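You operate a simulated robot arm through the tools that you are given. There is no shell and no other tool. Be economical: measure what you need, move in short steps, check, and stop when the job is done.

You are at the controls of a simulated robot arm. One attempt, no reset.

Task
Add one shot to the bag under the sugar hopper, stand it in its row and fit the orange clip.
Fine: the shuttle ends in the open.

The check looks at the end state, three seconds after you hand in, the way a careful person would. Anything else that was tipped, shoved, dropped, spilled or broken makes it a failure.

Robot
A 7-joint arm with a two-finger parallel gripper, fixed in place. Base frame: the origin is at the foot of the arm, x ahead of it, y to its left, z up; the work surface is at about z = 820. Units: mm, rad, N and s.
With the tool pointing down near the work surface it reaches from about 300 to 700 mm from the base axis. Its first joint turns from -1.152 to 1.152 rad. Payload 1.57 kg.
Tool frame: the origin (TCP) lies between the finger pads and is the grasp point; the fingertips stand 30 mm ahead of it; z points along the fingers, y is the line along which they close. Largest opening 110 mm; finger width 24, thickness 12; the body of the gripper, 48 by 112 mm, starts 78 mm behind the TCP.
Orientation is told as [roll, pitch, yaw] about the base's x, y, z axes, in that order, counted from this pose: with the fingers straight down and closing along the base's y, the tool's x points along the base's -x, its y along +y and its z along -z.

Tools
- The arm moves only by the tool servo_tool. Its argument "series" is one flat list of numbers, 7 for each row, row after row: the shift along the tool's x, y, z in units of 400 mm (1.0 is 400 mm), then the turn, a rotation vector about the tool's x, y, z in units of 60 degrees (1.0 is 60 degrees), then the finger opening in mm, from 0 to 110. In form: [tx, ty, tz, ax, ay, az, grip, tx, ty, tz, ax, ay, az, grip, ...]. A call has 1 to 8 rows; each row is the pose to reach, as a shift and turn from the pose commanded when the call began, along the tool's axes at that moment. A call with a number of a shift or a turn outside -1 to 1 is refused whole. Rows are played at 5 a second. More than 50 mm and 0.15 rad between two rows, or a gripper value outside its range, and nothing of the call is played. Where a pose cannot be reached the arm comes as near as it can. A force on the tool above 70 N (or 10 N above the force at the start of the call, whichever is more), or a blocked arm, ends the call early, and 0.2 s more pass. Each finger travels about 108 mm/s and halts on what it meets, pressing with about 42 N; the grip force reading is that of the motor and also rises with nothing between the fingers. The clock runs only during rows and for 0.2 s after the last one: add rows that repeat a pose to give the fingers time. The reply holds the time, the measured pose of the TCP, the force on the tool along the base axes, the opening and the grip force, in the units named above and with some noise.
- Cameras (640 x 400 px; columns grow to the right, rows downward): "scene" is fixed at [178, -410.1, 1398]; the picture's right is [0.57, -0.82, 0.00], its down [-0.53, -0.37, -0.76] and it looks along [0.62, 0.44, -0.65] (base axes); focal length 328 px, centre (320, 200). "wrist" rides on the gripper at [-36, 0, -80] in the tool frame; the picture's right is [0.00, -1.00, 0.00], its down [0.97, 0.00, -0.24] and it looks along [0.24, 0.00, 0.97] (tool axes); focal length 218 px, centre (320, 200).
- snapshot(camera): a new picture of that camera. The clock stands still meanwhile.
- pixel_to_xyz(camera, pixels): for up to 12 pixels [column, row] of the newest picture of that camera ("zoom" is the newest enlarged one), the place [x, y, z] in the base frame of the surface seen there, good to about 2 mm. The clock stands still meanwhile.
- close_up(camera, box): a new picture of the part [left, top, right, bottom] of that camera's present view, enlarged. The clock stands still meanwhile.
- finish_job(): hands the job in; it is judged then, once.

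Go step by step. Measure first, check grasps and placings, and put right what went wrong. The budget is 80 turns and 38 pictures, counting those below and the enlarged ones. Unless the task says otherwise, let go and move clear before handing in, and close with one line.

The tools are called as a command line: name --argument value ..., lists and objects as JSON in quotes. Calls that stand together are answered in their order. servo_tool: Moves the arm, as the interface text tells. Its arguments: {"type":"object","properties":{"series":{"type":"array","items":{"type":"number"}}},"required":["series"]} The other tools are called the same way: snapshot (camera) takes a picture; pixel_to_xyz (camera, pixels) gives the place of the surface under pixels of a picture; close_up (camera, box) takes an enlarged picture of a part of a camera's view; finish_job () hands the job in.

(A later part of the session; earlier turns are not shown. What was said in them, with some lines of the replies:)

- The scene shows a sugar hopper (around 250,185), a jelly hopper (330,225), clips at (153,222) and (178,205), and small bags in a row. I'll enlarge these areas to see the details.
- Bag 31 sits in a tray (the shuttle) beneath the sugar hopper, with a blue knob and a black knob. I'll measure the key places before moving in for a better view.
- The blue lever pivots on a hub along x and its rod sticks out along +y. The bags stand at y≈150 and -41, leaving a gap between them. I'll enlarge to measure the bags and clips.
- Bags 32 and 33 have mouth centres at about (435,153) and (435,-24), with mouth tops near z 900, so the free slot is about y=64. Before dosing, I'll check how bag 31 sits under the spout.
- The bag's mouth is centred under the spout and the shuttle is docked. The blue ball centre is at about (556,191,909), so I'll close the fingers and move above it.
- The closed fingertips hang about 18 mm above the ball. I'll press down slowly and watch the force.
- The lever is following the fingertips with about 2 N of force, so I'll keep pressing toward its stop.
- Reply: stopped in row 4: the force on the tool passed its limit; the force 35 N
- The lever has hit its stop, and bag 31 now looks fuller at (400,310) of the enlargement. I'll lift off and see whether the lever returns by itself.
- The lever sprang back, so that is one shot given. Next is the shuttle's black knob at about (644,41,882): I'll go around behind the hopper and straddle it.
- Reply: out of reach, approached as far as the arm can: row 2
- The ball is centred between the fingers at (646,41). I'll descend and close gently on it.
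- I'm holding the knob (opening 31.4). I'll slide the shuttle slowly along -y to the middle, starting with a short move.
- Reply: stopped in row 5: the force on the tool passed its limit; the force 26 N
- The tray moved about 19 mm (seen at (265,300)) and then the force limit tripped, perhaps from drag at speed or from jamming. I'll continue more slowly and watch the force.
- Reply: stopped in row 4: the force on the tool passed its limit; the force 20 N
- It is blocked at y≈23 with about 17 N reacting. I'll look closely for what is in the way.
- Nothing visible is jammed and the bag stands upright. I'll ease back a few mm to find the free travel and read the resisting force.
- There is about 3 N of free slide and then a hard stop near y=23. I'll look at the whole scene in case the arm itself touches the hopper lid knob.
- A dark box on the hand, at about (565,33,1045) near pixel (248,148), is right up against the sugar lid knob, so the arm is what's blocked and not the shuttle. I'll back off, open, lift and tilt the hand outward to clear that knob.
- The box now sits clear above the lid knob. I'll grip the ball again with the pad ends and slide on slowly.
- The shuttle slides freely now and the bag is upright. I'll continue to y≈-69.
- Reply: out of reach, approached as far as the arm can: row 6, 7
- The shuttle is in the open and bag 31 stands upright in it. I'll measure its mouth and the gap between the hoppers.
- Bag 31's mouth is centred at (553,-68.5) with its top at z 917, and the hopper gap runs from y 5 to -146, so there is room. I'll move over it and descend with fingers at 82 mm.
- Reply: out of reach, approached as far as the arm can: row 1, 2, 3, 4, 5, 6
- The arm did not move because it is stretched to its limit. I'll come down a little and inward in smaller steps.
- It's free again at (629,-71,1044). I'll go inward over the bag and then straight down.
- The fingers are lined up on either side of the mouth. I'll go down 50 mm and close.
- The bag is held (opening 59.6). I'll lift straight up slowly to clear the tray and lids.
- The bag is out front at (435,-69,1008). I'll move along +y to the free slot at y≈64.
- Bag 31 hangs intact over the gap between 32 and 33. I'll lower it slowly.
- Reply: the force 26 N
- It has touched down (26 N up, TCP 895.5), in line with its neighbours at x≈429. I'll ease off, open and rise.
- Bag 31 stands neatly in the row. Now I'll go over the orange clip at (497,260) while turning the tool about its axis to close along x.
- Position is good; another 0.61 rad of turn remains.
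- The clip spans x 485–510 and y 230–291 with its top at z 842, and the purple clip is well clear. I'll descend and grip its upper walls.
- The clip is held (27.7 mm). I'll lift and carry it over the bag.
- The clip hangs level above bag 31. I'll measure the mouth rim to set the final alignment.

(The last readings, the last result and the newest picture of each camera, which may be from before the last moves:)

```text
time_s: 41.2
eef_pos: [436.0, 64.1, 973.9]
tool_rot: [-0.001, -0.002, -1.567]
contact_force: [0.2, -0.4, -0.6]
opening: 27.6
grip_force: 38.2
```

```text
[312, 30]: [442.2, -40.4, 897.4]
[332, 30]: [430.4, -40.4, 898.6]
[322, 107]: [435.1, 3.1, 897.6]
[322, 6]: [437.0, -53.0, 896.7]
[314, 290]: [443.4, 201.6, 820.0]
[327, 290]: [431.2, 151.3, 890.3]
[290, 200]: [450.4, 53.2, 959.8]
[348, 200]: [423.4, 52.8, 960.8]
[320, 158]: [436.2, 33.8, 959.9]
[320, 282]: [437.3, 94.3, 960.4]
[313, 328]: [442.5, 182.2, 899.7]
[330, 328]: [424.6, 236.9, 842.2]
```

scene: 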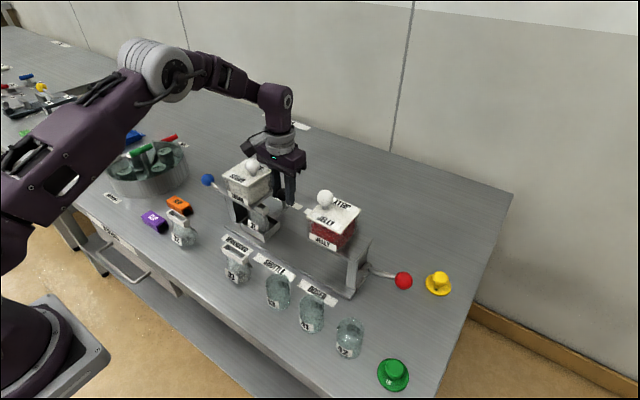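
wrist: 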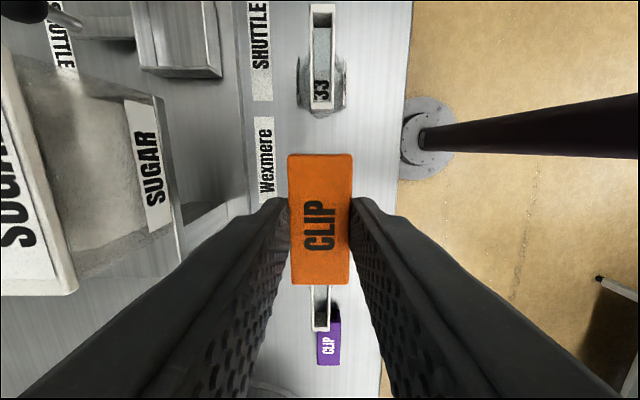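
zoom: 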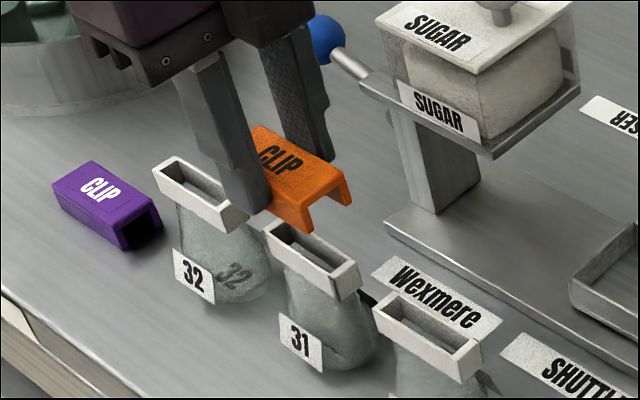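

Mouth 31 is centred at (435.5,64.7) and the clip at (436.7,64), so I'll correct by about -1 mm in x. Then I'll lower to just above the rim and press on gently.

servo_tool --series '[0.0015, -0.0025, 0.04, 0, 0, 0, 20, 0.0015, -0.0025, 0.08, 0, 0, 0, 20, 0.0015, -0.0025, 0.09, 0, 0, 0, 20, 0.0015, -0.0025, 0.1, 0, 0, 0, 20, 0.0015, -0.0025, 0.108, 0, 0, 0, 20, 0.0015, -0.0025, 0.115, 0, 0, 0, 20]'

```text
time_s: 42.6
eef_pos: [435.7, 66.3, 929.1]
tool_rot: [0.004, -0.001, -1.568]
contact_force: [-2.3, -0.8, 37.0]
opening: 28.1
grip_force: 38.1
```

At TCP 929 there is 37 N upward: either the clip is starting over the rim or it is resting on it. I'll take a look before pressing further.

close_up --camera "scene" --box '[184, 195, 248, 265]'

pixel_to_xyz --camera "zoom" --pixels '[[300, 150], [250, 150], [350, 170], [380, 180], [330, 200], [280, 190], [380, 200], [400, 200], [300, 220], [260, 180], [340, 140], [350, 215]]'

```text
5.71 times, centred on (216, 230) of scene
```

zoom: 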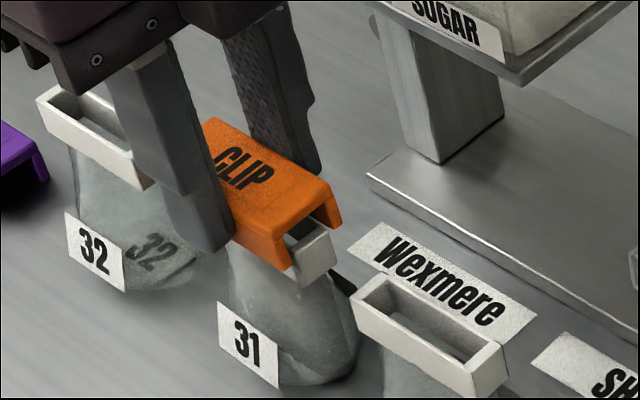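

```text
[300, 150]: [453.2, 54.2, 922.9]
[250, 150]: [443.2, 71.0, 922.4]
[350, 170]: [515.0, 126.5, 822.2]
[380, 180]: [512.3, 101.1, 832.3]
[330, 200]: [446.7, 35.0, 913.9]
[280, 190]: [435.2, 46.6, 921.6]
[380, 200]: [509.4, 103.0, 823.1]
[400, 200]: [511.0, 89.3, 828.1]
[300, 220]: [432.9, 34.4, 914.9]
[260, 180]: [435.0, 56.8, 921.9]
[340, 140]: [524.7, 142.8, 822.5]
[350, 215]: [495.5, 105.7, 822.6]
```

pixel_to_xyz --camera "zoom" --pixels '[[286, 264], [284, 242], [338, 220], [336, 212], [318, 235], [325, 232], [303, 280], [310, 245], [240, 240], [235, 215], [326, 195], [222, 125]]'

```text
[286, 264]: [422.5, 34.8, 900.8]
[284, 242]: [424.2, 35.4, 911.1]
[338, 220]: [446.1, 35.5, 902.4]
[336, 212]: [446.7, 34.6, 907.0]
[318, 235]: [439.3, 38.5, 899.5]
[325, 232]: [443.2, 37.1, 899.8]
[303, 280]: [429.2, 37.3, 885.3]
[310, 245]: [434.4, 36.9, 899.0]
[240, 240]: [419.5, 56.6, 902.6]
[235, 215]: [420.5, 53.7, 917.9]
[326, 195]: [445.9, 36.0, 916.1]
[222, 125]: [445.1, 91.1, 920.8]
```

The clip sits level with its walls just outside the rim (bottom at z≈900), and it slid about 7 mm up in the grip, so it may need a firmer push to seat. I'll try a small wiggle with a bit more push.

servo_tool --series '[0, 0.003, 0, 0, 0, 0, 20, 0, 0.003, 0.003, 0, 0, 0, 20, 0, -0.003, 0.003, 0, 0, 0, 20, 0, 0, 0.006, 0, 0, 0, 20, 0, 0, 0.008, 0, 0, 0, 20]'

```text
time_s: 43.9
eef_pos: [434.9, 66.7, 924.4]
tool_rot: [0.003, -0.001, -1.567]
contact_force: [1.2, -1.2, 37.4]
opening: 27.5
grip_force: 37.8
```

Same 37 N while the TCP dropped, so the grip is slipping. I'll let go gently, close the fingers above, and press the clip from its top centre.

servo_tool --series '[0, 0, -0.003, 0, 0, 0, 24, 0, 0, -0.003, 0, 0, 0, 30, 0, 0, -0.003, 0, 0, 0, 40, 0, 0, -0.003, 0, 0, 0, 46, 0, 0, -0.06, 0, 0, 0, 46, 0, 0, -0.12, 0, 0, 0, 20, 0, 0, -0.12, 0, 0, 0, 0, 0, 0, -0.12, 0, 0, 0, 0]'

close_up --camera "scene" --box '[184, 195, 248, 265]'

pixel_to_xyz --camera "zoom" --pixels '[[222, 130], [240, 120], [280, 190], [325, 190], [290, 225], [286, 255], [286, 262], [338, 220], [303, 280], [250, 150], [265, 205], [200, 150]]'

```text
time_s: 45.6
eef_pos: [435.6, 65.9, 973.9]
tool_rot: [0.0, -0.002, -1.566]
contact_force: [0.8, 0.2, 0.1]
opening: 0.2
grip_force: 21.3
```

```text
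5.71 times, centred on (216, 230) of scene
```

zoom: 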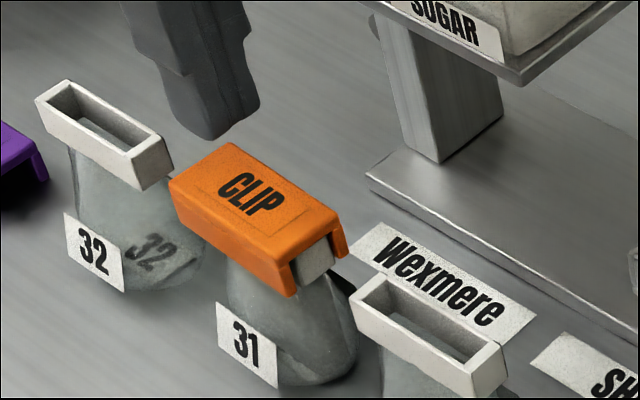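

```text
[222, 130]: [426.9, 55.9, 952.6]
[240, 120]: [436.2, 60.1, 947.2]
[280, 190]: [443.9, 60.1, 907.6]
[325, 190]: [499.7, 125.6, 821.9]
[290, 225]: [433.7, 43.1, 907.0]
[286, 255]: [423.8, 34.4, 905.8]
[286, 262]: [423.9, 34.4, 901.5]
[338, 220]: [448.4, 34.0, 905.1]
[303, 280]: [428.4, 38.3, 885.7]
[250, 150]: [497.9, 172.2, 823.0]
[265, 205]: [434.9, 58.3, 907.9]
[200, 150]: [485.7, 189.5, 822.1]
```

The clip dropped over the frame: its top is at z 907.5, level and aligned. I'll press lightly on top to check that it is fully seated.

servo_tool --series '[0.002, 0, 0.05, 0, 0, 0, 0, 0.002, 0, 0.08, 0, 0, 0, 0, 0.002, 0, 0.09, 0, 0, 0, 0, 0.002, 0, 0.095, 0, 0, 0, 0, 0.002, 0, 0.1, 0, 0, 0, 0, 0.002, 0, 0.104, 0, 0, 0, 0]'

```text
time_s: 47.1
eef_pos: [437.9, 66.8, 934.6]
tool_rot: [0.007, -0.002, -1.567]
contact_force: [-5.8, -0.6, 30.2]
opening: 0.1
grip_force: 21.7
stopped in row 6: the force on the tool passed its limit (the readings are from after the stop); the commanded pose is now the measured one
```

The top held at about z 905 against a 70 N push, so the clip is seated. I'll retreat straight up and clear, then check with the last picture.

servo_tool --series '[0, 0, -0.02, 0, 0, 0, 0, 0, 0, -0.1, 0, 0, 0, 0, 0, 0, -0.2, 0, 0, 0, 0, 0, 0, -0.32, 0, 0, 0, 0, 0, 0, -0.42, 0, 0, 0, 0, 0.08, -0.08, -0.44, 0, 0, 0, 0]'

close_up --camera "scene" --box '[130, 140, 410, 315]'

pixel_to_xyz --camera "zoom" --pixels '[[185, 205], [200, 215], [170, 203], [120, 163], [237, 243]]'

```text
time_s: 48.5
eef_pos: [406.4, 100.5, 1107.5]
tool_rot: [0.006, -0.003, -1.566]
contact_force: [-1.1, 0.1, -0.7]
opening: 0.2
grip_force: 21.2
```

```text
refused: no pictures are left
```

```text
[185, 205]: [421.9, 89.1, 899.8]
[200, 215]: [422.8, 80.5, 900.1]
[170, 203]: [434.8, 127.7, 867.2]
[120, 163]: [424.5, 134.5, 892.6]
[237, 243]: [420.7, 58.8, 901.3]
```

The arm is clear with no unusual forces. No pictures are left, but the last one and the readings show everything in place, so I'm handing in.

finish_job

```text
The job is handed in.
```

I gave bag 31 one shot of sugar, stood it in its row between 32 and 33, pressed the orange clip onto it until it seated, and left the shuttle in the open. While pulling the shuttle out, the hand bumped the sugar hopper's lid knob, but the lid did not visibly move. I had no pictures left to check the bag after the final press on the clip.
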